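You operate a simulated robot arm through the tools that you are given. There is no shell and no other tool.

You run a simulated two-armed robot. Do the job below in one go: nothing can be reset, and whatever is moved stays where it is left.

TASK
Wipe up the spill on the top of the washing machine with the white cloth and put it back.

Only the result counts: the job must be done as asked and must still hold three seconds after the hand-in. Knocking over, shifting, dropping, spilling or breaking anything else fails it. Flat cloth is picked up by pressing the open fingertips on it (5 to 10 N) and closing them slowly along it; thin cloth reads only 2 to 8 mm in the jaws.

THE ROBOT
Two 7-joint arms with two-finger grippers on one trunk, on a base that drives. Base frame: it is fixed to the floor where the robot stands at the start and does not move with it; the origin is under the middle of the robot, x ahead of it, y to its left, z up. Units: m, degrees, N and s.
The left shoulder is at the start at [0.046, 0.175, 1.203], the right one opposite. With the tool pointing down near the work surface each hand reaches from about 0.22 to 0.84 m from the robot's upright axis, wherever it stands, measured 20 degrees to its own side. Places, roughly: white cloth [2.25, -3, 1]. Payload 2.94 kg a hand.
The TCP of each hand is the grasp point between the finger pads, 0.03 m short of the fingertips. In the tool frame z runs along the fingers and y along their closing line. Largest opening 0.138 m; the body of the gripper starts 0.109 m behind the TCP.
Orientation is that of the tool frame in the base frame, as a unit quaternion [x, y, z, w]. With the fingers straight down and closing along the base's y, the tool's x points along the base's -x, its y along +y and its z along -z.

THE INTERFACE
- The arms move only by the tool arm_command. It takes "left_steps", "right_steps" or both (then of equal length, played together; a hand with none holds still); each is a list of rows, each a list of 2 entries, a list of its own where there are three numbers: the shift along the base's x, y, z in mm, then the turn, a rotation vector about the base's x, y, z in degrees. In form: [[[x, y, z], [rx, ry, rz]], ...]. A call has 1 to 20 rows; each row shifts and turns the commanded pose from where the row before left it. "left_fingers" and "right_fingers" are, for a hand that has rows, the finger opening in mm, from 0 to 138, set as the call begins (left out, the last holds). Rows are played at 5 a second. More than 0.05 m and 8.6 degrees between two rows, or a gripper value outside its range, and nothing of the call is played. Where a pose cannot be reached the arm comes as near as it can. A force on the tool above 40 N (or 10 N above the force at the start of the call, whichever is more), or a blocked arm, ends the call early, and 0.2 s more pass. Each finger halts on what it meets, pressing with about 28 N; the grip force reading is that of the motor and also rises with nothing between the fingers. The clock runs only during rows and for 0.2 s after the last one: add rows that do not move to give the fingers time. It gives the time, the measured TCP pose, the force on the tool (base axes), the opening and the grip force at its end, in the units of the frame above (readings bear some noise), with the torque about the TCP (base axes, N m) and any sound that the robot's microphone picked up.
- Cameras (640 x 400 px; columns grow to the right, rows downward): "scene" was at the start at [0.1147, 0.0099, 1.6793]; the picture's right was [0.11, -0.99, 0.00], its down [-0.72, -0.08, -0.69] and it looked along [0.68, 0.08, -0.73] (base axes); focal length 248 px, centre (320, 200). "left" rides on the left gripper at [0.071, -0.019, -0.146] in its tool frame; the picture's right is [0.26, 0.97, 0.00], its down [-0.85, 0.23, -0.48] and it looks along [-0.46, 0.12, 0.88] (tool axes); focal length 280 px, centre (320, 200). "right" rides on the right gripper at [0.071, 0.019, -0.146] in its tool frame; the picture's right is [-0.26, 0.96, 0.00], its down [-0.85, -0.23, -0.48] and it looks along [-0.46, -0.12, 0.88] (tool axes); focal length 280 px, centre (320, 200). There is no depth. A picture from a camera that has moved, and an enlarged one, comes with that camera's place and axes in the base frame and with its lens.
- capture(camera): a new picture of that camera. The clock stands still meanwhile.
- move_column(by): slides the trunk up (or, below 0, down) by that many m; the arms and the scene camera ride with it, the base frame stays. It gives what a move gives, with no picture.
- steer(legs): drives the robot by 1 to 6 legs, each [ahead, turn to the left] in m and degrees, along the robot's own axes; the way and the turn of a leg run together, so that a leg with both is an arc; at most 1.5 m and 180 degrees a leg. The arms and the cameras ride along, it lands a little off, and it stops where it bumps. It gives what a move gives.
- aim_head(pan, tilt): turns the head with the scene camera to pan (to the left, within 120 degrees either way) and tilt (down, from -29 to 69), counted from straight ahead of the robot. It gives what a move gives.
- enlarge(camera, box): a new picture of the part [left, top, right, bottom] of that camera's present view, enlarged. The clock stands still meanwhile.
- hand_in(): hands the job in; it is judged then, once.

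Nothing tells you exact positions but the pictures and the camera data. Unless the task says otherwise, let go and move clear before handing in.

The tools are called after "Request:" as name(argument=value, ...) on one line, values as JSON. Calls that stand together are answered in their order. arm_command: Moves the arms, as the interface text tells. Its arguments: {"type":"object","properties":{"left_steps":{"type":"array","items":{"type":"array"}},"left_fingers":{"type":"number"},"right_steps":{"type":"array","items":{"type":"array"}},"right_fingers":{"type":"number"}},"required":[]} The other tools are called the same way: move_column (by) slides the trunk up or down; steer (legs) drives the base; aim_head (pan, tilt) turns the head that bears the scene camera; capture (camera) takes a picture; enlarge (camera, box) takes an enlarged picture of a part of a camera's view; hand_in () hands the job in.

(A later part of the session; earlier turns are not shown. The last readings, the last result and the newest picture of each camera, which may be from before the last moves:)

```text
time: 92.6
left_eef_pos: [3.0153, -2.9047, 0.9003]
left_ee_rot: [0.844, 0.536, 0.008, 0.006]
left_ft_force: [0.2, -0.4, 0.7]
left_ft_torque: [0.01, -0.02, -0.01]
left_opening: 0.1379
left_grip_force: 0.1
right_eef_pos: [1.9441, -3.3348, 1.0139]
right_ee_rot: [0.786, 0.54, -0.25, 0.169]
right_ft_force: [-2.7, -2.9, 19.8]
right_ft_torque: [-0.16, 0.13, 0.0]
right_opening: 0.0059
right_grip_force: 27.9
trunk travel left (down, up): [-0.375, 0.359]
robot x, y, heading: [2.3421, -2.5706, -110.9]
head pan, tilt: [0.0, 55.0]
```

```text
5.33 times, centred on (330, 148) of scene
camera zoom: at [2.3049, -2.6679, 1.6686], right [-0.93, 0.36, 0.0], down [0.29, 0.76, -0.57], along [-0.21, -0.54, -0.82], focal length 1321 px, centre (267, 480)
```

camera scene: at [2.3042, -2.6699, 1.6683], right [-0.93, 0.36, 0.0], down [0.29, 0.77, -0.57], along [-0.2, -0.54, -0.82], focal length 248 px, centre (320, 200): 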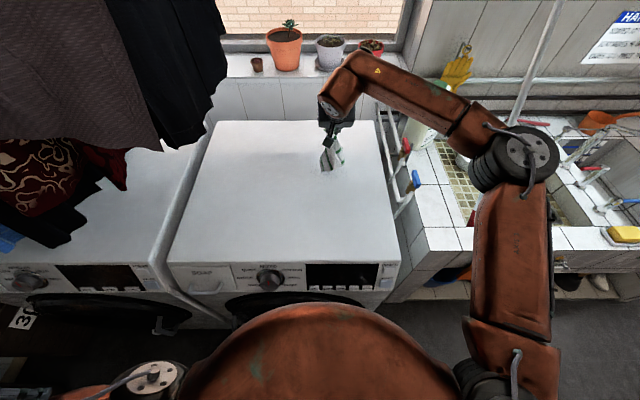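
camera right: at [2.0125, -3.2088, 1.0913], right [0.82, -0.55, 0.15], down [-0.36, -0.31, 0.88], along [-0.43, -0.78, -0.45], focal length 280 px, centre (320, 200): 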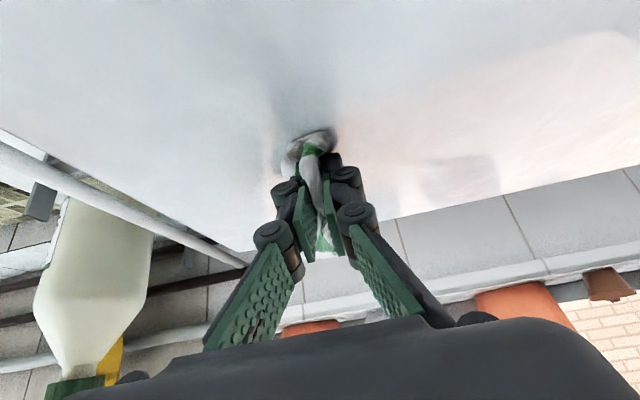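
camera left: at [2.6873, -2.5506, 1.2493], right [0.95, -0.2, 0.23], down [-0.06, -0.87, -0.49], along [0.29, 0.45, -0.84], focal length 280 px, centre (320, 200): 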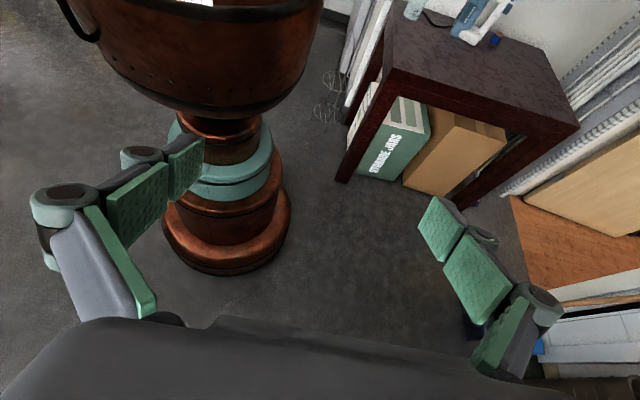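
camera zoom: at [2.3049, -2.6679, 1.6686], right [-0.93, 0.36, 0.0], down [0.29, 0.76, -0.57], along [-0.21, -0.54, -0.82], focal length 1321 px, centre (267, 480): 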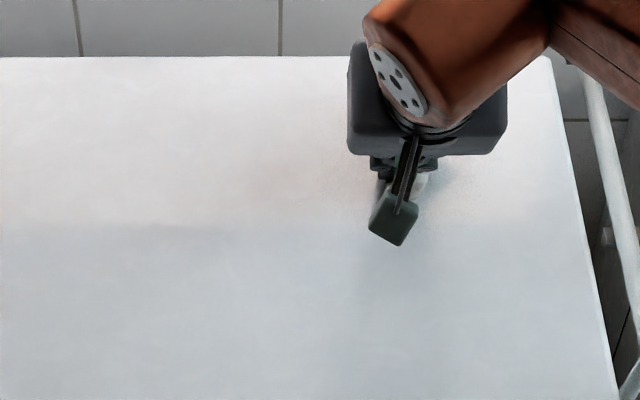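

The region looks much cleaner. I'll zoom in on it while the hand is to the right.

Request:
enlarge(camera="scene", box=[290, 115, 370, 165])

```text
8.00 times, centred on (330, 140) of scene
camera zoom: at [2.3049, -2.6679, 1.6686], right [-0.93, 0.36, 0.0], down [0.29, 0.76, -0.57], along [-0.21, -0.54, -0.82], focal length 1982 px, centre (240, 680)
```

zoom: 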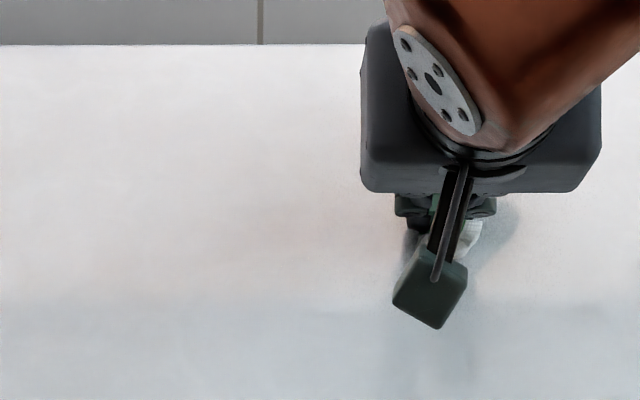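

The left part is clean. I'll continue the raster over the nearer rows to catch the rest.

Request:
arm_command(right_steps=[[[-14, 5.4, 0], [0, 0, 0]], [[18.7, -7.2, 0], [0, 0, 0]], [[18.7, -7.2, 0], [0, 0, 0]], [[18.7, -7.2, 0], [0, 0, 0]], [[18.7, -7.2, 0], [0, 0, 0]], [[18.7, -7.2, 0], [0, 0, 0]], [[18.7, -7.2, 0], [0, 0, 0]], [[4.3, 11.2, 0], [0, 0, 0]], [[-18.7, 7.2, 0], [0, 0, 0]], [[-18.7, 7.2, 0], [0, 0, 0]], [[-18.7, 7.2, 0], [0, 0, 0]], [[-18.7, 7.2, 0], [0, 0, 0]], [[-18.7, 7.2, 0], [0, 0, 0]], [[-18.7, 7.2, 0], [0, 0, 0]], [[4.3, 11.2, 0], [0, 0, 0]], [[18.7, -7.2, 0], [0, 0, 0]], [[18.7, -7.2, 0], [0, 0, 0]], [[18.7, -7.2, 0], [0, 0, 0]], [[18.7, -7.2, 0], [0, 0, 0]], [[0, 0, 0], [0, 0, 0]]])

Request:
arm_command(right_steps=[[[18.7, -7.2, 0], [0, 0, 0]], [[18.7, -7.2, 0], [0, 0, 0]], [[4.3, 11.2, 0], [0, 0, 0]], [[-18.7, 7.2, 0], [0, 0, 0]], [[-18.7, 7.2, 0], [0, 0, 0]], [[-18.7, 7.2, 0], [0, 0, 0]], [[-18.7, 7.2, 0], [0, 0, 0]], [[-18.7, 7.2, 0], [0, 0, 0]], [[-18.7, 7.2, 0], [0, 0, 0]], [[4.3, 11.2, 0], [0, 0, 0]], [[18.7, -7.2, 0], [0, 0, 0]], [[18.7, -7.2, 0], [0, 0, 0]], [[18.7, -7.2, 0], [0, 0, 0]], [[0, 0, 0], [0, 0, 0]]])

Request:
capture(camera="right")

Request:
enlarge(camera="scene", box=[280, 110, 380, 185])

```text
time: 96.8
left_eef_pos: [3.016, -2.9042, 0.9004]
left_ee_rot: [0.844, 0.536, 0.008, 0.006]
left_ft_force: [0.0, 0.1, -0.6]
left_ft_torque: [-0.02, -0.02, 0.04]
left_opening: 0.138
left_grip_force: 0.0
right_eef_pos: [2.0167, -3.3371, 1.0155]
right_ee_rot: [0.785, 0.542, -0.249, 0.169]
right_ft_force: [0.2, 0.2, 10.1]
right_ft_torque: [0.0, 0.02, -0.03]
right_opening: 0.0062
right_grip_force: 27.5
trunk travel left (down, up): [-0.375, 0.359]
robot x, y, heading: [2.3433, -2.5671, -111.1]
head pan, tilt: [0.0, 55.0]
```

```text
time: 99.8
left_eef_pos: [3.0144, -2.9023, 0.9009]
left_ee_rot: [0.844, 0.536, 0.008, 0.006]
left_ft_force: [-0.4, 1.0, 0.0]
left_ft_torque: [-0.04, -0.02, 0.03]
left_opening: 0.1381
left_grip_force: 0.1
right_eef_pos: [2.0055, -3.3073, 1.015]
right_ee_rot: [0.785, 0.541, -0.248, 0.169]
right_ft_force: [-0.9, 1.4, 14.6]
right_ft_torque: [-0.05, 0.05, -0.03]
right_opening: 0.0059
right_grip_force: 27.9
trunk travel left (down, up): [-0.375, 0.359]
robot x, y, heading: [2.3445, -2.5673, -111.1]
head pan, tilt: [0.0, 55.0]
```

```text
taken
camera right: at [2.0736, -3.1802, 1.0916], right [0.83, -0.54, 0.15], down [-0.36, -0.31, 0.88], along [-0.43, -0.78, -0.46], focal length 280 px, centre (320, 200)
```

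right: 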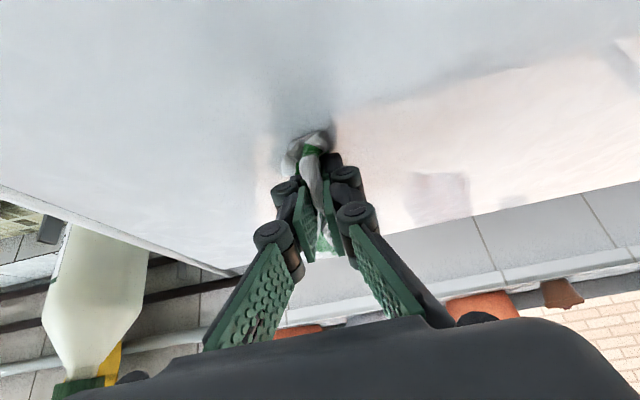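

```text
5.33 times, centred on (330, 148) of scene
camera zoom: at [2.304, -2.6679, 1.6685], right [-0.93, 0.36, 0.0], down [0.29, 0.76, -0.57], along [-0.2, -0.54, -0.82], focal length 1321 px, centre (267, 480)
```

zoom: 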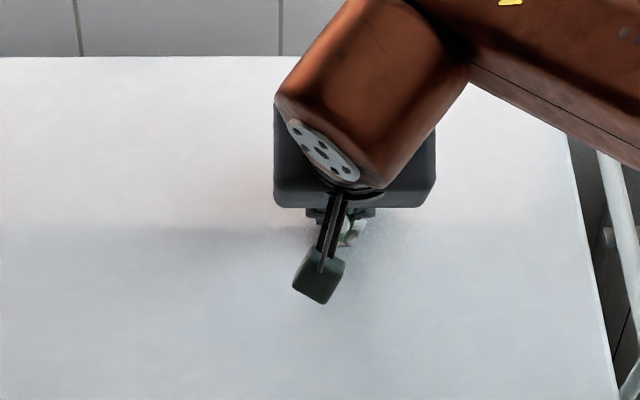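

I'll lift off and move the cloth back toward its place to inspect the wiped area.

Request:
arm_command(right_steps=[[[0, 0, 15], [0, 0, 0]], [[0, 0, 20], [0, 0, 0]], [[16.5, 18, 0], [3.26, -1.27, 0]], [[16.5, 18, 0], [3.26, -1.27, 0]], [[16.5, 18, 0], [3.26, -1.27, 0]], [[16.5, 18, 0], [3.26, -1.27, 0]], [[16.5, 18, 0], [3.26, -1.27, 0]], [[16.5, 18, 0], [3.26, -1.27, 0]], [[16.5, 18, 0], [3.26, -1.27, 0]], [[16.5, 18, 0], [3.26, -1.27, 0]], [[16.5, 18, 0], [3.26, -1.27, 0]], [[16.5, 18, 0], [3.26, -1.27, 0]], [[0, 0, 0], [0, 0, 0]]])

Request:
enlarge(camera="scene", box=[220, 90, 400, 240])

Request:
enlarge(camera="scene", box=[300, 115, 380, 165])

Request:
capture(camera="right")

```text
time: 102.6
left_eef_pos: [3.0155, -2.9052, 0.9013]
left_ee_rot: [0.845, 0.535, 0.009, 0.005]
left_ft_force: [-0.4, 0.2, -0.3]
left_ft_torque: [0.03, 0.01, -0.01]
left_opening: 0.138
left_grip_force: 0.0
right_eef_pos: [2.1698, -3.1276, 1.0474]
right_ee_rot: [0.824, 0.567, 0.001, -0.001]
right_ft_force: [-0.6, -0.2, -0.7]
right_ft_torque: [0.0, -0.01, -0.01]
right_opening: 0.0058
right_grip_force: 28.0
trunk travel left (down, up): [-0.375, 0.359]
robot x, y, heading: [2.342, -2.5749, -110.9]
head pan, tilt: [0.0, 55.0]
```

```text
2.67 times, centred on (310, 165) of scene
camera zoom: at [2.3039, -2.6701, 1.6683], right [-0.93, 0.36, 0.0], down [0.29, 0.77, -0.57], along [-0.2, -0.54, -0.82], focal length 661 px, centre (347, 293)
```

zoom: 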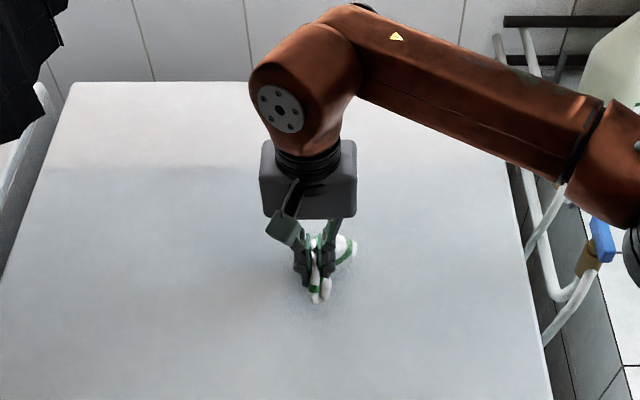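

```text
8.00 times, centred on (340, 140) of scene
camera zoom: at [2.3039, -2.6701, 1.6683], right [-0.93, 0.36, 0.0], down [0.29, 0.77, -0.57], along [-0.2, -0.54, -0.82], focal length 1982 px, centre (160, 680)
```

zoom: 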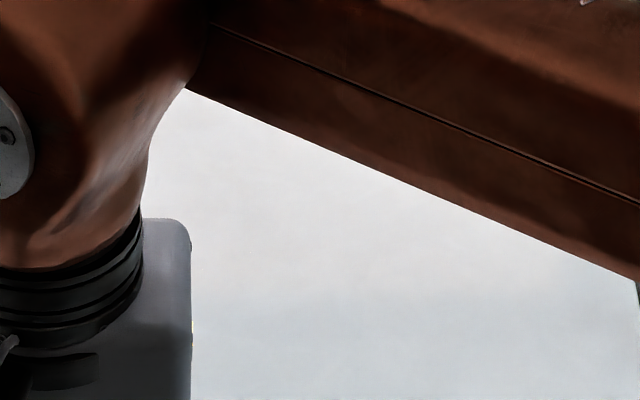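

```text
taken
camera right: at [2.2119, -3.0682, 1.1912], right [0.81, -0.59, 0.0], down [-0.52, -0.71, 0.47], along [-0.28, -0.38, -0.88], focal length 280 px, centre (320, 200)
```

right: 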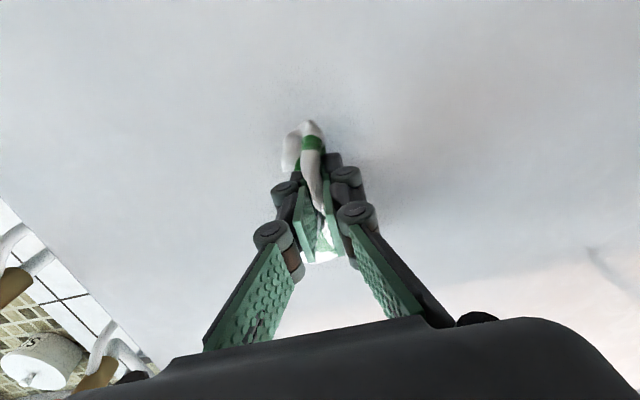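

The spill area looks clean in the visible part. I'll set the bunch down at its original place and release it gently.

Request:
arm_command(right_steps=[[[1, -1, -8], [0, 0, 0]], [[1, -1, -8], [0, 0, 0]], [[1, -1, -6], [0, 0, 0]], [[0, 0, -5], [0, 0, 0]], [[0, 0, -3], [0, 0, 0]], [[0, 0, 0], [0, 0, 0]]])

Request:
arm_command(right_steps=[[[0, 0, 0], [0, 0, 0]], [[0, 0, 0], [0, 0, 0]], [[0, 0, 0], [0, 0, 0]], [[0, 0, 0], [0, 0, 0]]], right_fingers=60)

Request:
capture(camera="right")

Request:
enlarge(camera="scene", box=[220, 90, 400, 240])

```text
time: 104.0
left_eef_pos: [3.0147, -2.9037, 0.9009]
left_ee_rot: [0.844, 0.536, 0.008, 0.006]
left_ft_force: [-0.1, -0.3, 0.2]
left_ft_torque: [0.0, 0.0, 0.02]
left_opening: 0.138
left_grip_force: 0.1
right_eef_pos: [2.1709, -3.1321, 1.0191]
right_ee_rot: [0.824, 0.567, 0.001, 0.001]
right_ft_force: [-0.6, -0.5, 8.4]
right_ft_torque: [-0.1, 0.07, -0.05]
right_opening: 0.0059
right_grip_force: 28.1
trunk travel left (down, up): [-0.375, 0.359]
robot x, y, heading: [2.3442, -2.5708, -110.9]
head pan, tilt: [0.0, 55.0]
```

```text
time: 105.0
left_eef_pos: [3.0159, -2.9048, 0.9011]
left_ee_rot: [0.844, 0.536, 0.007, 0.006]
left_ft_force: [-0.2, 0.9, 0.2]
left_ft_torque: [-0.03, -0.03, -0.01]
left_opening: 0.138
left_grip_force: 0.0
right_eef_pos: [2.1719, -3.1313, 1.0177]
right_ee_rot: [0.824, 0.567, 0.0, -0.001]
right_ft_force: [-0.3, -0.1, 0.1]
right_ft_torque: [0.0, 0.02, 0.03]
right_opening: 0.0597
right_grip_force: 0.2
trunk travel left (down, up): [-0.375, 0.359]
robot x, y, heading: [2.3432, -2.5673, -110.9]
head pan, tilt: [0.0, 55.0]
```

```text
taken
camera right: at [2.2142, -3.0708, 1.1621], right [0.81, -0.59, 0.0], down [-0.52, -0.71, 0.47], along [-0.28, -0.38, -0.88], focal length 280 px, centre (320, 200)
```

right: 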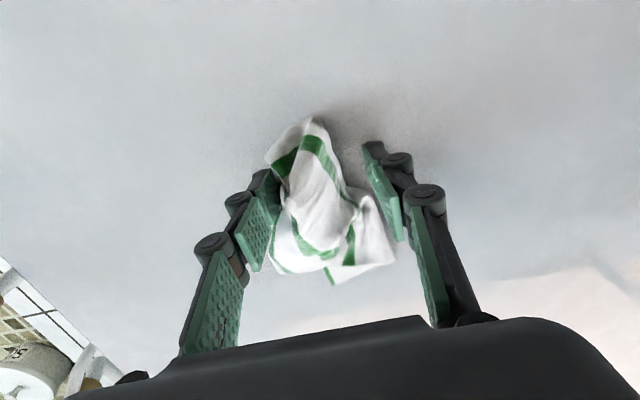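

```text
2.67 times, centred on (310, 165) of scene
camera zoom: at [2.3042, -2.67, 1.6683], right [-0.93, 0.36, 0.0], down [0.29, 0.77, -0.57], along [-0.2, -0.54, -0.82], focal length 661 px, centre (347, 293)
```

zoom: 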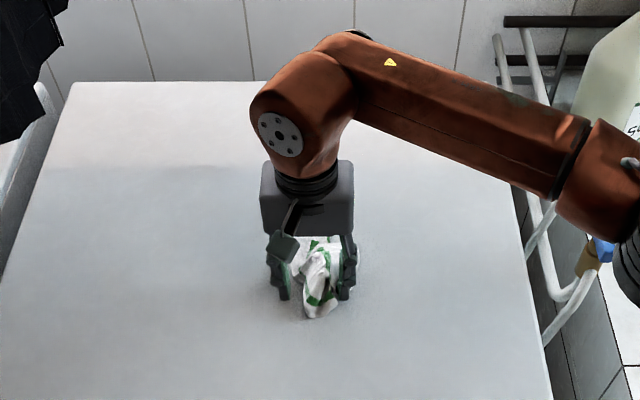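

The cloth is released. I'll open wider, rise clear, and look at both the cloth and the wiped area.

Request:
arm_command(right_steps=[[[0, 0, 0], [0, 0, 0]], [[0, 0, 0], [0, 0, 0]], [[0, 0, 0], [0, 0, 0]], [[0, 0, 20], [0, 0, 0]], [[0, 0, 25], [0, 0, 0]], [[0, 0, 25], [0, 0, 0]], [[0, 0, 25], [0, 0, 0]], [[-14, 5.4, 20], [0, 0, 0]], [[-28, 10.8, 10], [0, 0, 0]], [[-37, 14.4, 0], [0, 0, 0]], [[-37, 14.4, 0], [0, 0, 0]], [[-37, 14.4, 0], [0, 0, 0]], [[-37, 14.4, 0], [0, 0, 0]], [[0, 0, 0], [0, 0, 0]]], right_fingers=110)

Request:
capture(camera="scene")

Request:
enlarge(camera="scene", box=[220, 100, 400, 250])

Request:
enlarge(camera="scene", box=[290, 115, 370, 165])

```text
time: 108.0
left_eef_pos: [3.0165, -2.9054, 0.8997]
left_ee_rot: [0.844, 0.536, 0.008, 0.005]
left_ft_force: [0.3, -0.5, -0.4]
left_ft_torque: [0.0, 0.03, -0.03]
left_opening: 0.1381
left_grip_force: 0.1
right_eef_pos: [1.9865, -3.0556, 1.1409]
right_ee_rot: [0.823, 0.569, 0.001, 0.001]
right_ft_force: [1.1, -0.5, -0.2]
right_ft_torque: [0.02, 0.08, 0.0]
right_opening: 0.1102
right_grip_force: 0.0
trunk travel left (down, up): [-0.375, 0.359]
robot x, y, heading: [2.3426, -2.5686, -111.1]
head pan, tilt: [0.0, 55.0]
```

```text
taken
camera scene: at [2.3054, -2.6709, 1.6683], right [-0.93, 0.36, 0.0], down [0.29, 0.77, -0.57], along [-0.2, -0.54, -0.82], focal length 248 px, centre (320, 200)
```

scene: 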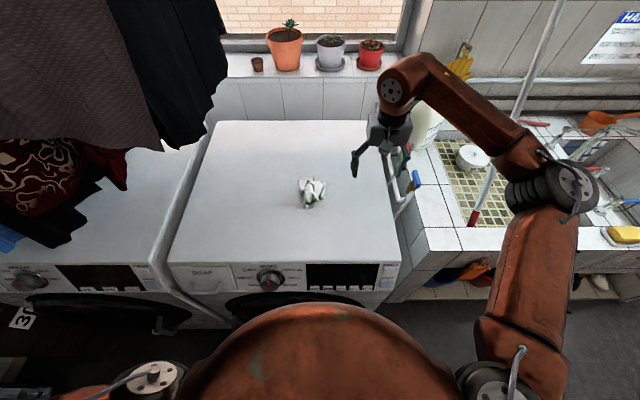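

```text
2.67 times, centred on (310, 175) of scene
camera zoom: at [2.3054, -2.6709, 1.6683], right [-0.93, 0.36, 0.0], down [0.29, 0.77, -0.57], along [-0.2, -0.54, -0.82], focal length 661 px, centre (347, 267)
```

zoom: 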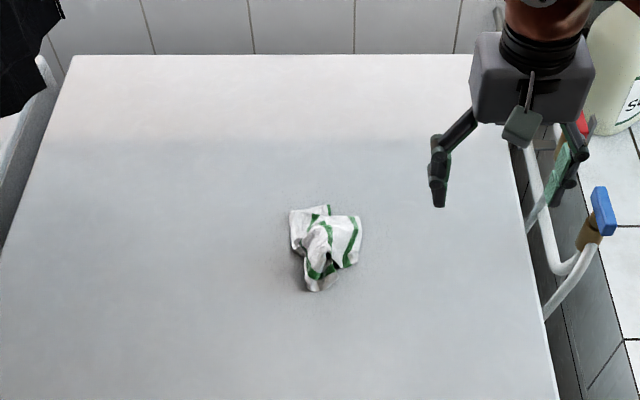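

```text
8.00 times, centred on (330, 140) of scene
camera zoom: at [2.3054, -2.6709, 1.6683], right [-0.93, 0.36, 0.0], down [0.29, 0.77, -0.57], along [-0.2, -0.54, -0.82], focal length 1982 px, centre (240, 680)
```

zoom: 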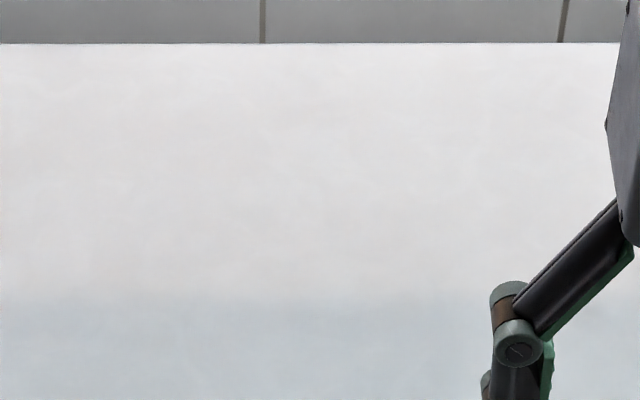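

The wiped area is completely clean now. The cloth lies as a bunch within about 2–3 cm of its original centre, so I'll look closely to see whether I can spread it out.

Request:
enlarge(camera="scene", box=[280, 165, 340, 220])

Request:
capture(camera="right")

```text
7.27 times, centred on (310, 192) of scene
camera zoom: at [2.3054, -2.6709, 1.6683], right [-0.93, 0.36, 0.0], down [0.29, 0.77, -0.57], along [-0.2, -0.54, -0.82], focal length 1802 px, centre (393, 254)
```

zoom: 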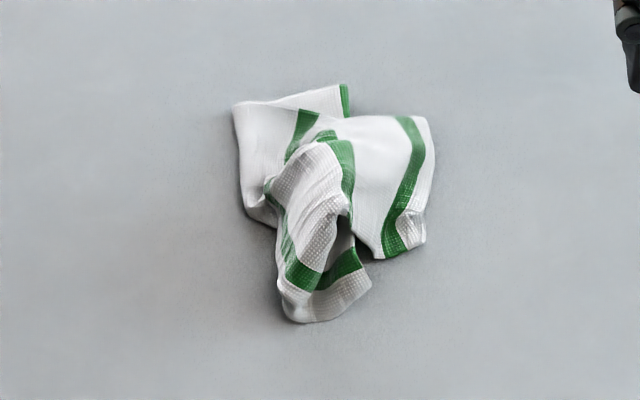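

```text
taken
camera right: at [2.0287, -2.9956, 1.2865], right [0.81, -0.59, 0.0], down [-0.52, -0.71, 0.47], along [-0.28, -0.38, -0.88], focal length 280 px, centre (320, 200)
```

right: 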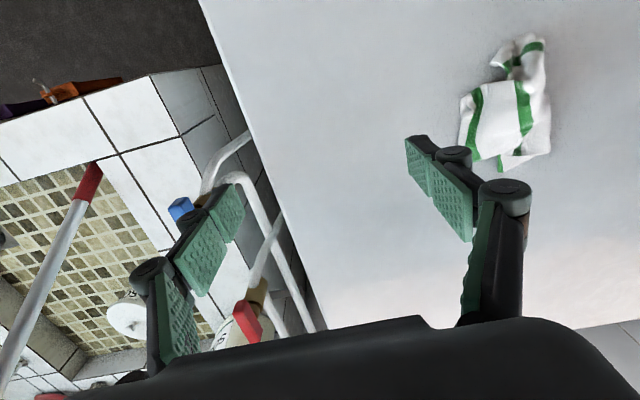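

The cloth is crumpled to about 10 cm across. I'll try a gentle spread: press closed fingertips on the middle of the bunch and open them outward so they drag the layers apart. First I'll position above it.

Request:
arm_command(right_steps=[[[27.8, -14.8, 0], [0, 0, 0]], [[27.8, -14.8, 0], [0, 0, 0]], [[27.8, -14.8, 0], [0, 0, 0]], [[27.8, -14.8, 0], [0, 0, 0]], [[27.8, -14.8, 0], [0, 0, 0]], [[27.5, -14.8, 0], [0, 0, 0]], [[0, 0, -20], [0, 0, 0]], [[0, 0, -20], [0, 0, 0]], [[0, 0, -15], [0, 0, 0]], [[0, 0, -15], [0, 0, 0]], [[0, 0, 0], [0, 0, 0]]], right_fingers=8)

Request:
capture(camera="right")

Request:
enlarge(camera="scene", box=[260, 150, 360, 225])

```text
time: 110.4
left_eef_pos: [3.0151, -2.9034, 0.8993]
left_ee_rot: [0.844, 0.536, 0.008, 0.006]
left_ft_force: [-0.1, -0.5, -0.8]
left_ft_torque: [0.01, -0.01, 0.0]
left_opening: 0.1381
left_grip_force: 0.0
right_eef_pos: [2.1498, -3.145, 1.0732]
right_ee_rot: [0.823, 0.568, 0.0, 0.0]
right_ft_force: [0.0, 0.6, -0.2]
right_ft_torque: [-0.01, 0.0, -0.03]
right_opening: 0.008
right_grip_force: 0.1
trunk travel left (down, up): [-0.375, 0.359]
robot x, y, heading: [2.3391, -2.5681, -110.7]
head pan, tilt: [0.0, 55.0]
```

```text
taken
camera right: at [2.1923, -3.0854, 1.2166], right [0.81, -0.59, 0.0], down [-0.52, -0.71, 0.48], along [-0.28, -0.38, -0.88], focal length 280 px, centre (320, 200)
```

right: 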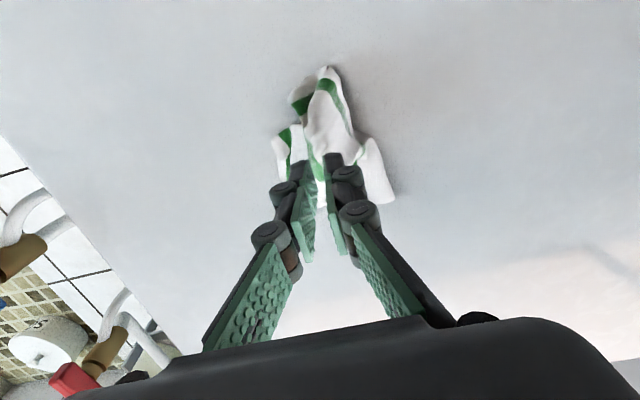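

```text
5.33 times, centred on (310, 188) of scene
camera zoom: at [2.3046, -2.6701, 1.6684], right [-0.93, 0.36, 0.0], down [0.29, 0.77, -0.57], along [-0.2, -0.54, -0.82], focal length 1321 px, centre (373, 267)
```

zoom: 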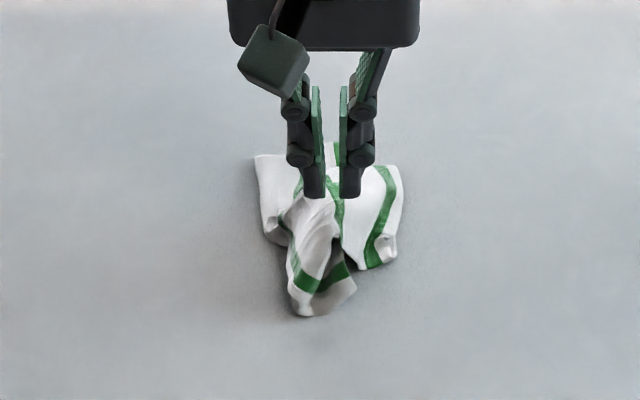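

The tips will land on the raised fold in the middle of the bunch. I'll go down to light contact.

Request:
arm_command(right_steps=[[[0, 0, -12], [0, 0, 0]], [[0, 0, -12], [0, 0, 0]], [[0, 0, -10], [0, 0, 0]], [[0, 0, -8], [0, 0, 0]], [[0, 0, -5], [0, 0, 0]], [[0, 0, -4], [0, 0, 0]], [[0, 0, 0], [0, 0, 0]]])

```text
time: 112.0
left_eef_pos: [3.015, -2.9047, 0.8995]
left_ee_rot: [0.844, 0.536, 0.009, 0.006]
left_ft_force: [-0.2, -0.9, 1.1]
left_ft_torque: [-0.01, 0.01, 0.02]
left_opening: 0.138
left_grip_force: 0.1
right_eef_pos: [2.1489, -3.1447, 1.0219]
right_ee_rot: [0.823, 0.568, 0.0, 0.001]
right_ft_force: [-0.2, 1.2, 1.3]
right_ft_torque: [0.0, -0.01, 0.04]
right_opening: 0.0077
right_grip_force: 0.0
trunk travel left (down, up): [-0.375, 0.359]
robot x, y, heading: [2.3449, -2.5702, -110.8]
head pan, tilt: [0.0, 55.0]
```

Request:
arm_command(right_steps=[[[0, 0, -3], [0, 0, 0]], [[0, 0, -2], [0, 0, 0]], [[0, 0, -1.5], [0, 0, 0]], [[0, 0, 0], [0, 0, 0]]])

```text
time: 113.0
left_eef_pos: [3.0155, -2.9043, 0.9003]
left_ee_rot: [0.845, 0.535, 0.009, 0.006]
left_ft_force: [-0.1, 0.3, 1.0]
left_ft_torque: [0.0, -0.02, 0.01]
left_opening: 0.138
left_grip_force: 0.1
right_eef_pos: [2.1489, -3.146, 1.0169]
right_ee_rot: [0.823, 0.568, 0.001, -0.001]
right_ft_force: [-1.2, -0.3, 6.8]
right_ft_torque: [-0.02, 0.03, -0.02]
right_opening: 0.0072
right_grip_force: 0.1
trunk travel left (down, up): [-0.375, 0.359]
robot x, y, heading: [2.3426, -2.5695, -110.8]
head pan, tilt: [0.0, 55.0]
```

Contact is at 7 N. I'll now open the fingers slowly outward, lowering slightly to keep the pressure.

Request:
arm_command(right_steps=[[[0, 0, -1], [0, 0, 0]], [[0, 0, -0.5], [0, 0, 0]], [[0, 0, 0], [0, 0, 0]]], right_fingers=40)

Request:
arm_command(right_steps=[[[0, 0, -1], [0, 0, 0]], [[0, 0, -1], [0, 0, 0]], [[0, 0, 0], [0, 0, 0]]], right_fingers=75)

Request:
capture(camera="right")

Request:
enlarge(camera="scene", box=[260, 150, 360, 225])

```text
time: 113.8
left_eef_pos: [3.0147, -2.9047, 0.9013]
left_ee_rot: [0.844, 0.536, 0.008, 0.006]
left_ft_force: [-1.2, 0.2, 0.5]
left_ft_torque: [-0.02, 0.01, 0.03]
left_opening: 0.1379
left_grip_force: 0.0
right_eef_pos: [2.1494, -3.1471, 1.0163]
right_ee_rot: [0.823, 0.568, 0.001, 0.001]
right_ft_force: [-0.7, 0.8, 7.9]
right_ft_torque: [-0.04, 0.01, 0.02]
right_opening: 0.04
right_grip_force: 0.1
trunk travel left (down, up): [-0.375, 0.359]
robot x, y, heading: [2.34, -2.5714, -110.9]
head pan, tilt: [0.0, 55.0]
```

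```text
time: 114.6
left_eef_pos: [3.0159, -2.9046, 0.9008]
left_ee_rot: [0.844, 0.536, 0.009, 0.006]
left_ft_force: [0.4, -0.1, 0.1]
left_ft_torque: [0.0, 0.01, 0.0]
left_opening: 0.1379
left_grip_force: 0.0
right_eef_pos: [2.1494, -3.147, 1.0124]
right_ee_rot: [0.823, 0.568, -0.001, 0.0]
right_ft_force: [0.0, 0.1, 4.3]
right_ft_torque: [-0.02, -0.05, 0.04]
right_opening: 0.0784
right_grip_force: 0.9
trunk travel left (down, up): [-0.375, 0.359]
robot x, y, heading: [2.3413, -2.5709, -110.7]
head pan, tilt: [0.0, 55.0]
```

```text
taken
camera right: at [2.1914, -3.0864, 1.1566], right [0.81, -0.59, 0.0], down [-0.52, -0.71, 0.48], along [-0.28, -0.38, -0.88], focal length 280 px, centre (320, 200)
```

right: 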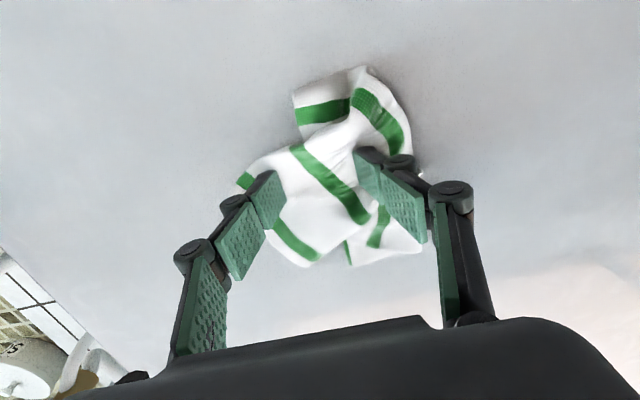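

```text
5.33 times, centred on (310, 188) of scene
camera zoom: at [2.3043, -2.6697, 1.6684], right [-0.93, 0.36, 0.0], down [0.29, 0.77, -0.57], along [-0.2, -0.54, -0.82], focal length 1321 px, centre (373, 267)
```

zoom: 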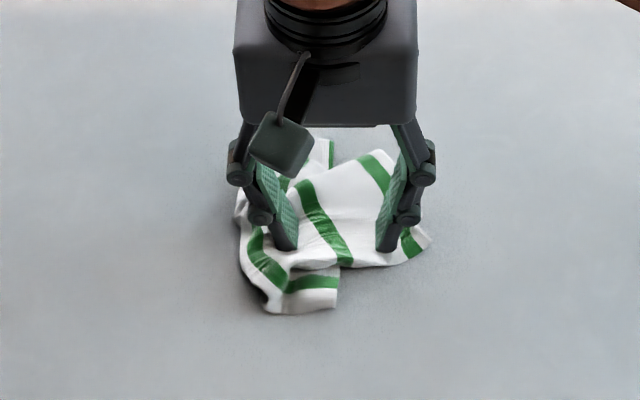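

That works well, and the cloth is spreading. I'll continue opening to the full width.

Request:
arm_command(right_steps=[[[0, 0, -1.5], [0, 0, 0]], [[0, 0, -1], [0, 0, 0]], [[0, 0, 0], [0, 0, 0]]], right_fingers=105)

Request:
arm_command(right_steps=[[[0, 0, -1.5], [0, 0, 0]], [[0, 0, -1], [0, 0, 0]], [[0, 0, 0], [0, 0, 0]]], right_fingers=135)

Request:
capture(camera="right")

Request:
enlarge(camera="scene", box=[260, 150, 360, 225])

```text
time: 115.4
left_eef_pos: [3.0155, -2.9041, 0.9009]
left_ee_rot: [0.844, 0.536, 0.007, 0.006]
left_ft_force: [-0.1, 0.1, -0.2]
left_ft_torque: [0.03, 0.01, 0.0]
left_opening: 0.138
left_grip_force: 0.0
right_eef_pos: [2.1485, -3.1462, 1.0092]
right_ee_rot: [0.824, 0.567, 0.002, -0.001]
right_ft_force: [0.3, 0.0, 1.9]
right_ft_torque: [-0.03, -0.11, 0.02]
right_opening: 0.1056
right_grip_force: 0.2
trunk travel left (down, up): [-0.375, 0.359]
robot x, y, heading: [2.3381, -2.5674, -110.9]
head pan, tilt: [0.0, 55.0]
```

```text
time: 116.2
left_eef_pos: [3.016, -2.9049, 0.9003]
left_ee_rot: [0.844, 0.536, 0.007, 0.006]
left_ft_force: [0.2, 0.1, -0.8]
left_ft_torque: [0.02, 0.01, -0.02]
left_opening: 0.1381
left_grip_force: 0.0
right_eef_pos: [2.1488, -3.1471, 1.0075]
right_ee_rot: [0.823, 0.568, 0.0, -0.001]
right_ft_force: [0.2, -1.0, -0.5]
right_ft_torque: [-0.01, 0.02, -0.02]
right_opening: 0.1351
right_grip_force: 0.0
trunk travel left (down, up): [-0.375, 0.359]
robot x, y, heading: [2.3426, -2.566, -111.1]
head pan, tilt: [0.0, 55.0]
```

```text
taken
camera right: at [2.1921, -3.0864, 1.1516], right [0.81, -0.59, 0.0], down [-0.52, -0.71, 0.47], along [-0.28, -0.38, -0.88], focal length 280 px, centre (320, 200)
```

right: 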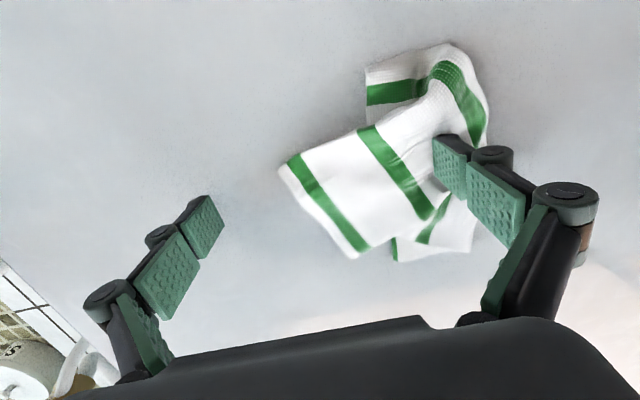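

```text
5.33 times, centred on (310, 188) of scene
camera zoom: at [2.3041, -2.6701, 1.6683], right [-0.93, 0.36, 0.0], down [0.29, 0.77, -0.57], along [-0.2, -0.54, -0.82], focal length 1321 px, centre (373, 267)
```

zoom: 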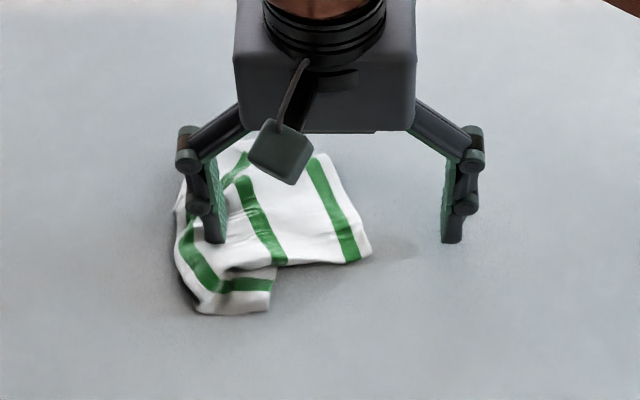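

The right finger lost contact at the end, so the cloth shifted a few cm left, but it is flatter now. I'll lift and look.

Request:
arm_command(right_steps=[[[0, 0, 10], [0, 0, 0]], [[0, 0, 20], [0, 0, 0]], [[0, 0, 30], [0, 0, 0]], [[-18, 7, 30], [0, 0, 0]], [[-37, 14.4, 20], [0, 0, 0]], [[-37, 14.4, 0], [0, 0, 0]], [[-37, 14.4, 0], [0, 0, 0]], [[-18, 7, 0], [0, 0, 0]], [[0, 0, 0], [0, 0, 0]]], right_fingers=110)

Request:
enlarge(camera="scene", box=[250, 150, 350, 225])

Request:
capture(camera="right")

```text
time: 118.2
left_eef_pos: [3.0151, -2.9058, 0.9011]
left_ee_rot: [0.845, 0.535, 0.008, 0.006]
left_ft_force: [-0.5, 0.4, -0.1]
left_ft_torque: [0.02, -0.03, -0.02]
left_opening: 0.1379
left_grip_force: 0.0
right_eef_pos: [2.0008, -3.0875, 1.1159]
right_ee_rot: [0.823, 0.568, 0.0, 0.0]
right_ft_force: [-0.2, 0.4, 0.0]
right_ft_torque: [-0.02, -0.01, 0.0]
right_opening: 0.11
right_grip_force: 0.1
trunk travel left (down, up): [-0.375, 0.359]
robot x, y, heading: [2.3423, -2.5669, -111.0]
head pan, tilt: [0.0, 55.0]
```

```text
5.33 times, centred on (300, 188) of scene
camera zoom: at [2.3042, -2.6701, 1.6683], right [-0.93, 0.36, 0.0], down [0.29, 0.77, -0.57], along [-0.2, -0.54, -0.82], focal length 1321 px, centre (427, 267)
```

zoom: 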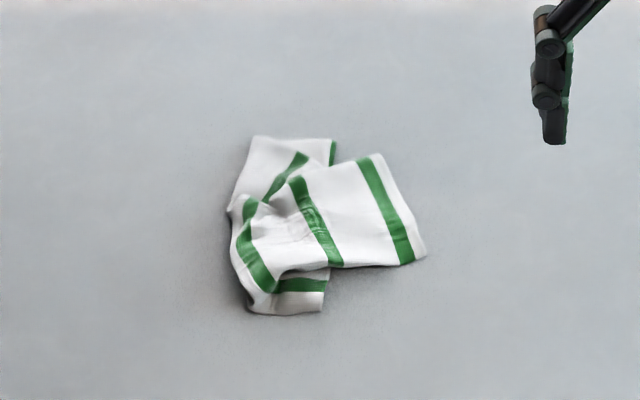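

```text
taken
camera right: at [2.0441, -3.0283, 1.2595], right [0.81, -0.59, 0.0], down [-0.52, -0.71, 0.47], along [-0.28, -0.38, -0.88], focal length 280 px, centre (320, 200)
```

right: 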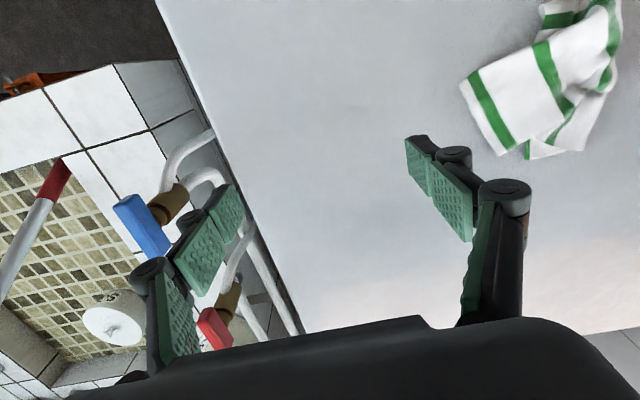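

The cloth is now roughly folded in half, with its left half tucked underneath and the top flap's free edge on the right. I'll grip that free edge, pull the cloth a little to the right, then flip the flap over to the left to unfold it. I'll stay to the right of the hanging trousers, near r = -0.27 from the camera line.

Request:
arm_command(right_steps=[[[29.5, -16.3, 0], [0, 0, 0]], [[29.5, -16.3, 0], [0, 0, 0]], [[29.5, -16.3, 0], [0, 0, 0]], [[29.5, -16.3, 0], [0, 0, 0]], [[29.5, -16.3, 0], [0, 0, 0]], [[0, 0, -20], [0, 0, 0]], [[0, 0, -20], [0, 0, 0]], [[0, 0, -20], [0, 0, 0]], [[0, 0, -15], [0, 0, 0]], [[0, 0, -10], [0, 0, 0]], [[0, 0, -8], [0, 0, 0]], [[0, 0, 0], [0, 0, 0]]], right_fingers=45)

Request:
capture(camera="right")

Request:
enlarge(camera="scene", box=[250, 150, 350, 225])

```text
time: 120.8
left_eef_pos: [3.0156, -2.9046, 0.9008]
left_ee_rot: [0.844, 0.536, 0.008, 0.006]
left_ft_force: [-0.9, -0.3, 0.3]
left_ft_torque: [-0.03, -0.04, -0.01]
left_opening: 0.1377
left_grip_force: 0.0
right_eef_pos: [2.1491, -3.1687, 1.0263]
right_ee_rot: [0.823, 0.568, 0.0, -0.001]
right_ft_force: [0.2, -0.2, 0.1]
right_ft_torque: [0.04, 0.01, -0.01]
right_opening: 0.045
right_grip_force: 0.0
trunk travel left (down, up): [-0.375, 0.359]
robot x, y, heading: [2.3434, -2.5691, -110.8]
head pan, tilt: [0.0, 55.0]
```

```text
taken
camera right: at [2.1921, -3.1099, 1.1699], right [0.81, -0.59, 0.0], down [-0.52, -0.71, 0.47], along [-0.28, -0.38, -0.88], focal length 280 px, centre (320, 200)
```

right: 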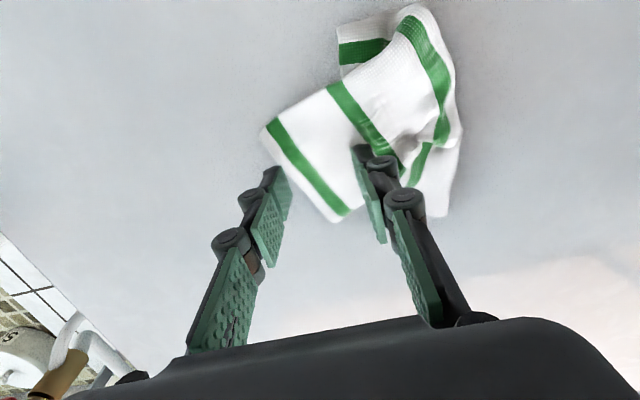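

```text
5.33 times, centred on (300, 188) of scene
camera zoom: at [2.3044, -2.6701, 1.6684], right [-0.93, 0.36, 0.0], down [0.29, 0.77, -0.57], along [-0.2, -0.54, -0.82], focal length 1321 px, centre (427, 267)
```

zoom: 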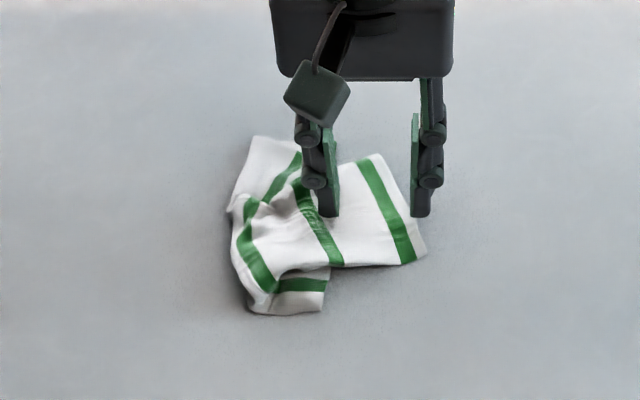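

The right fingertip is just at the flap's edge, so I'll shift 8 mm left and descend to contact.

Request:
arm_command(right_steps=[[[8, -3, -6], [0, 0, 0]], [[0, 0, -5], [0, 0, 0]], [[0, 0, -3], [0, 0, 0]], [[0, 0, -2], [0, 0, 0]], [[0, 0, 0], [0, 0, 0]]], right_fingers=42)

```text
time: 122.0
left_eef_pos: [3.0156, -2.9038, 0.8998]
left_ee_rot: [0.844, 0.536, 0.008, 0.006]
left_ft_force: [0.4, 0.3, -1.1]
left_ft_torque: [-0.03, 0.01, 0.01]
left_opening: 0.1377
left_grip_force: 0.1
right_eef_pos: [2.157, -3.1716, 1.0074]
right_ee_rot: [0.823, 0.568, 0.0, -0.001]
right_ft_force: [-1.7, -0.5, 11.8]
right_ft_torque: [0.04, 0.03, 0.03]
right_opening: 0.0512
right_grip_force: 2.8
trunk travel left (down, up): [-0.375, 0.359]
robot x, y, heading: [2.3387, -2.5691, -111.0]
head pan, tilt: [0.0, 55.0]
```

Request:
arm_command(right_steps=[[[0, 0, -0.2], [0, 0, 0]], [[0, 0, 0], [0, 0, 0]], [[0, 0, 0], [0, 0, 0]]], right_fingers=28)

Request:
arm_command(right_steps=[[[0, 0, 0.3], [0, 0, 0]], [[0, 0, 0.3], [0, 0, 0]], [[0, 0, 0], [0, 0, 0]]], right_fingers=14)

Request:
arm_command(right_steps=[[[0, 0, 0.3], [0, 0, 0]], [[0, 0, 0.3], [0, 0, 0]], [[0, 0, 0], [0, 0, 0]], [[0, 0, 0], [0, 0, 0]]], right_fingers=0)

Request:
capture(camera="right")

Request:
enlarge(camera="scene", box=[250, 150, 350, 225])

```text
time: 122.8
left_eef_pos: [3.0168, -2.9033, 0.9007]
left_ee_rot: [0.844, 0.536, 0.008, 0.007]
left_ft_force: [0.2, 0.7, 0.1]
left_ft_torque: [0.01, 0.01, 0.01]
left_opening: 0.1381
left_grip_force: 0.0
right_eef_pos: [2.1595, -3.1726, 1.012]
right_ee_rot: [0.824, 0.567, -0.001, 0.002]
right_ft_force: [-1.2, -2.7, 23.9]
right_ft_torque: [0.03, 0.11, 0.06]
right_opening: 0.0322
right_grip_force: 0.0
trunk travel left (down, up): [-0.375, 0.359]
robot x, y, heading: [2.3389, -2.5717, -110.9]
head pan, tilt: [0.0, 55.0]
```

```text
time: 123.6
left_eef_pos: [3.0158, -2.9026, 0.9014]
left_ee_rot: [0.844, 0.536, 0.007, 0.007]
left_ft_force: [-0.8, -0.3, 0.0]
left_ft_torque: [0.03, -0.02, 0.02]
left_opening: 0.138
left_grip_force: 0.0
right_eef_pos: [2.159, -3.1718, 1.0143]
right_ee_rot: [0.823, 0.568, -0.001, 0.003]
right_ft_force: [-0.9, -1.5, 40.3]
right_ft_torque: [0.17, -0.03, 0.02]
right_opening: 0.0145
right_grip_force: 19.3
trunk travel left (down, up): [-0.375, 0.359]
robot x, y, heading: [2.34, -2.5672, -111.0]
head pan, tilt: [0.0, 55.0]
```

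```text
time: 124.6
left_eef_pos: [3.0163, -2.9019, 0.9016]
left_ee_rot: [0.844, 0.536, 0.007, 0.006]
left_ft_force: [0.3, -0.1, -0.5]
left_ft_torque: [0.01, 0.01, 0.0]
left_opening: 0.1381
left_grip_force: 0.1
right_eef_pos: [2.1591, -3.1731, 1.0154]
right_ee_rot: [0.823, 0.568, -0.001, 0.003]
right_ft_force: [-3.0, -1.4, 41.5]
right_ft_torque: [0.12, -0.13, 0.03]
right_opening: 0.0133
right_grip_force: 27.9
trunk travel left (down, up): [-0.375, 0.359]
robot x, y, heading: [2.3445, -2.5725, -110.7]
head pan, tilt: [0.0, 55.0]
```

```text
taken
camera right: at [2.2016, -3.1111, 1.1587], right [0.81, -0.59, 0.0], down [-0.52, -0.71, 0.48], along [-0.28, -0.39, -0.88], focal length 280 px, centre (320, 200)
```

right: 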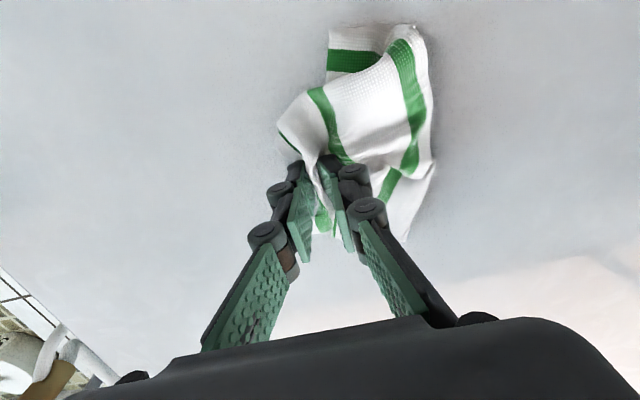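

```text
5.33 times, centred on (300, 188) of scene
camera zoom: at [2.305, -2.6662, 1.6687], right [-0.93, 0.36, 0.0], down [0.29, 0.76, -0.58], along [-0.21, -0.54, -0.82], focal length 1321 px, centre (427, 267)
```

zoom: 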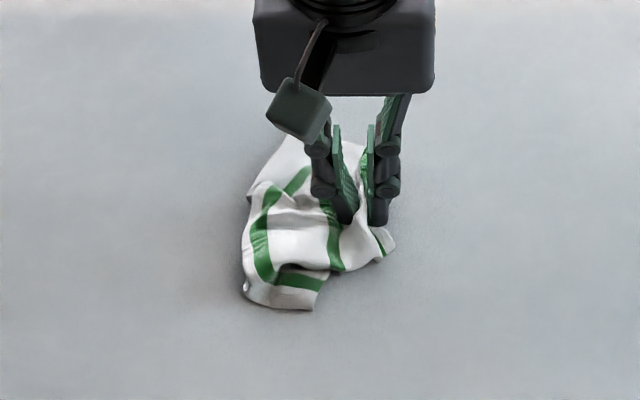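

The press force has climbed to 41 N and holds the fingers apart. I'll ease up a few mm so they can close on the fold.

Request:
arm_command(right_steps=[[[0, 0, 2], [0, 0, 0]], [[0, 0, 2], [0, 0, 0]], [[0, 0, 0], [0, 0, 0]], [[0, 0, 0], [0, 0, 0]], [[0, 0, 0], [0, 0, 0]]], right_fingers=0)

Request:
enlarge(camera="right", box=[200, 20, 440, 260])

```text
time: 125.8
left_eef_pos: [3.0162, -2.9031, 0.9002]
left_ee_rot: [0.844, 0.536, 0.007, 0.006]
left_ft_force: [-0.8, 0.5, 0.5]
left_ft_torque: [0.01, -0.02, 0.03]
left_opening: 0.138
left_grip_force: 0.0
right_eef_pos: [2.1574, -3.1711, 1.0174]
right_ee_rot: [0.823, 0.567, -0.001, 0.001]
right_ft_force: [-5.0, -3.3, 34.0]
right_ft_torque: [-0.01, -0.12, 0.0]
right_opening: 0.0051
right_grip_force: 28.4
trunk travel left (down, up): [-0.375, 0.359]
robot x, y, heading: [2.3444, -2.5694, -110.7]
head pan, tilt: [0.0, 55.0]
```

```text
1.67 times, centred on (320, 140) of right
camera zoom: at [2.2009, -3.1111, 1.1605], right [0.81, -0.59, 0.0], down [-0.52, -0.71, 0.48], along [-0.28, -0.39, -0.88], focal length 467 px, centre (320, 300)
```

zoom: 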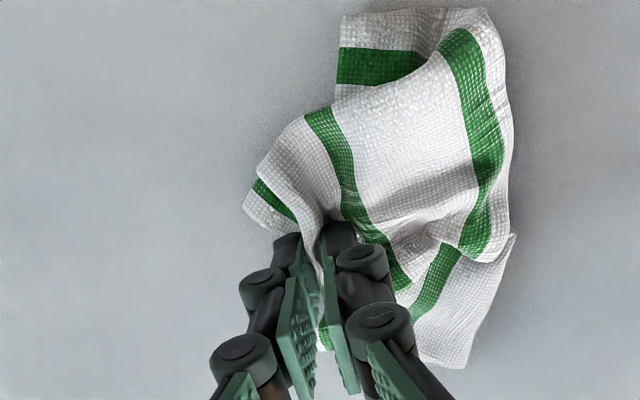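

Good grip now, at 5 mm. I'll lift slightly and drag the cloth about 8 cm to the right.

Request:
arm_command(right_steps=[[[0, 0, 5], [0, 0, 0]], [[0, 0, 7], [0, 0, 0]], [[-9.3, 3.6, 0], [0, 0, 0]], [[-9.3, 3.6, 0], [0, 0, 0]], [[-9.3, 3.6, 0], [0, 0, 0]], [[-9.3, 3.6, 0], [0, 0, 0]], [[-9.3, 3.6, 0], [0, 0, 0]], [[-9.3, 3.6, 0], [0, 0, 0]], [[-9.3, 3.6, 0], [0, 0, 0]], [[-9.3, 3.6, 0], [0, 0, 0]], [[0, 0, 0], [0, 0, 0]]])

Request:
capture(camera="right")

Request:
enlarge(camera="scene", box=[260, 150, 360, 225])

```text
time: 128.2
left_eef_pos: [3.0157, -2.9049, 0.8999]
left_ee_rot: [0.845, 0.535, 0.008, 0.007]
left_ft_force: [0.0, -0.2, 0.6]
left_ft_torque: [-0.06, 0.01, 0.0]
left_opening: 0.1381
left_grip_force: 0.1
right_eef_pos: [2.0839, -3.1452, 1.0264]
right_ee_rot: [0.823, 0.567, 0.001, 0.0]
right_ft_force: [-0.2, 0.3, -0.3]
right_ft_torque: [0.0, 0.0, 0.0]
right_opening: 0.0046
right_grip_force: 28.4
trunk travel left (down, up): [-0.375, 0.359]
robot x, y, heading: [2.3424, -2.5754, -110.9]
head pan, tilt: [0.0, 55.0]
```

```text
taken
camera right: at [2.1268, -3.0843, 1.1707], right [0.81, -0.59, 0.0], down [-0.52, -0.71, 0.47], along [-0.28, -0.38, -0.88], focal length 280 px, centre (320, 200)
```

right: 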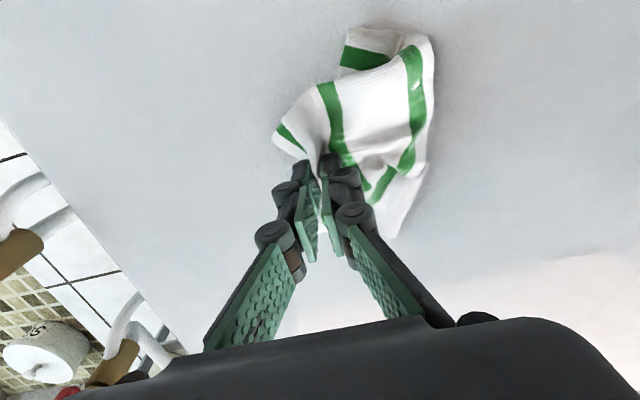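

```text
5.33 times, centred on (310, 188) of scene
camera zoom: at [2.3044, -2.6702, 1.6683], right [-0.93, 0.36, 0.0], down [0.29, 0.77, -0.57], along [-0.2, -0.54, -0.82], focal length 1321 px, centre (373, 267)
```

zoom: 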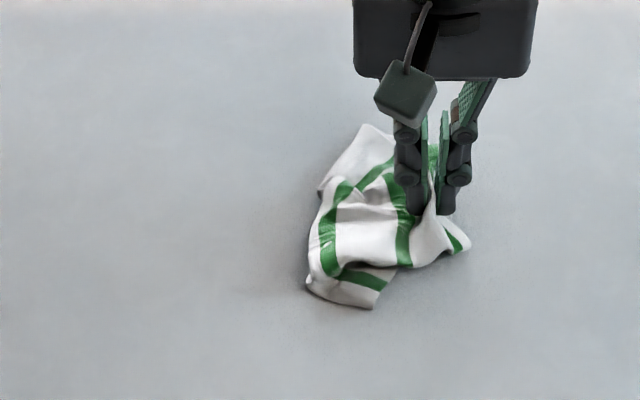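

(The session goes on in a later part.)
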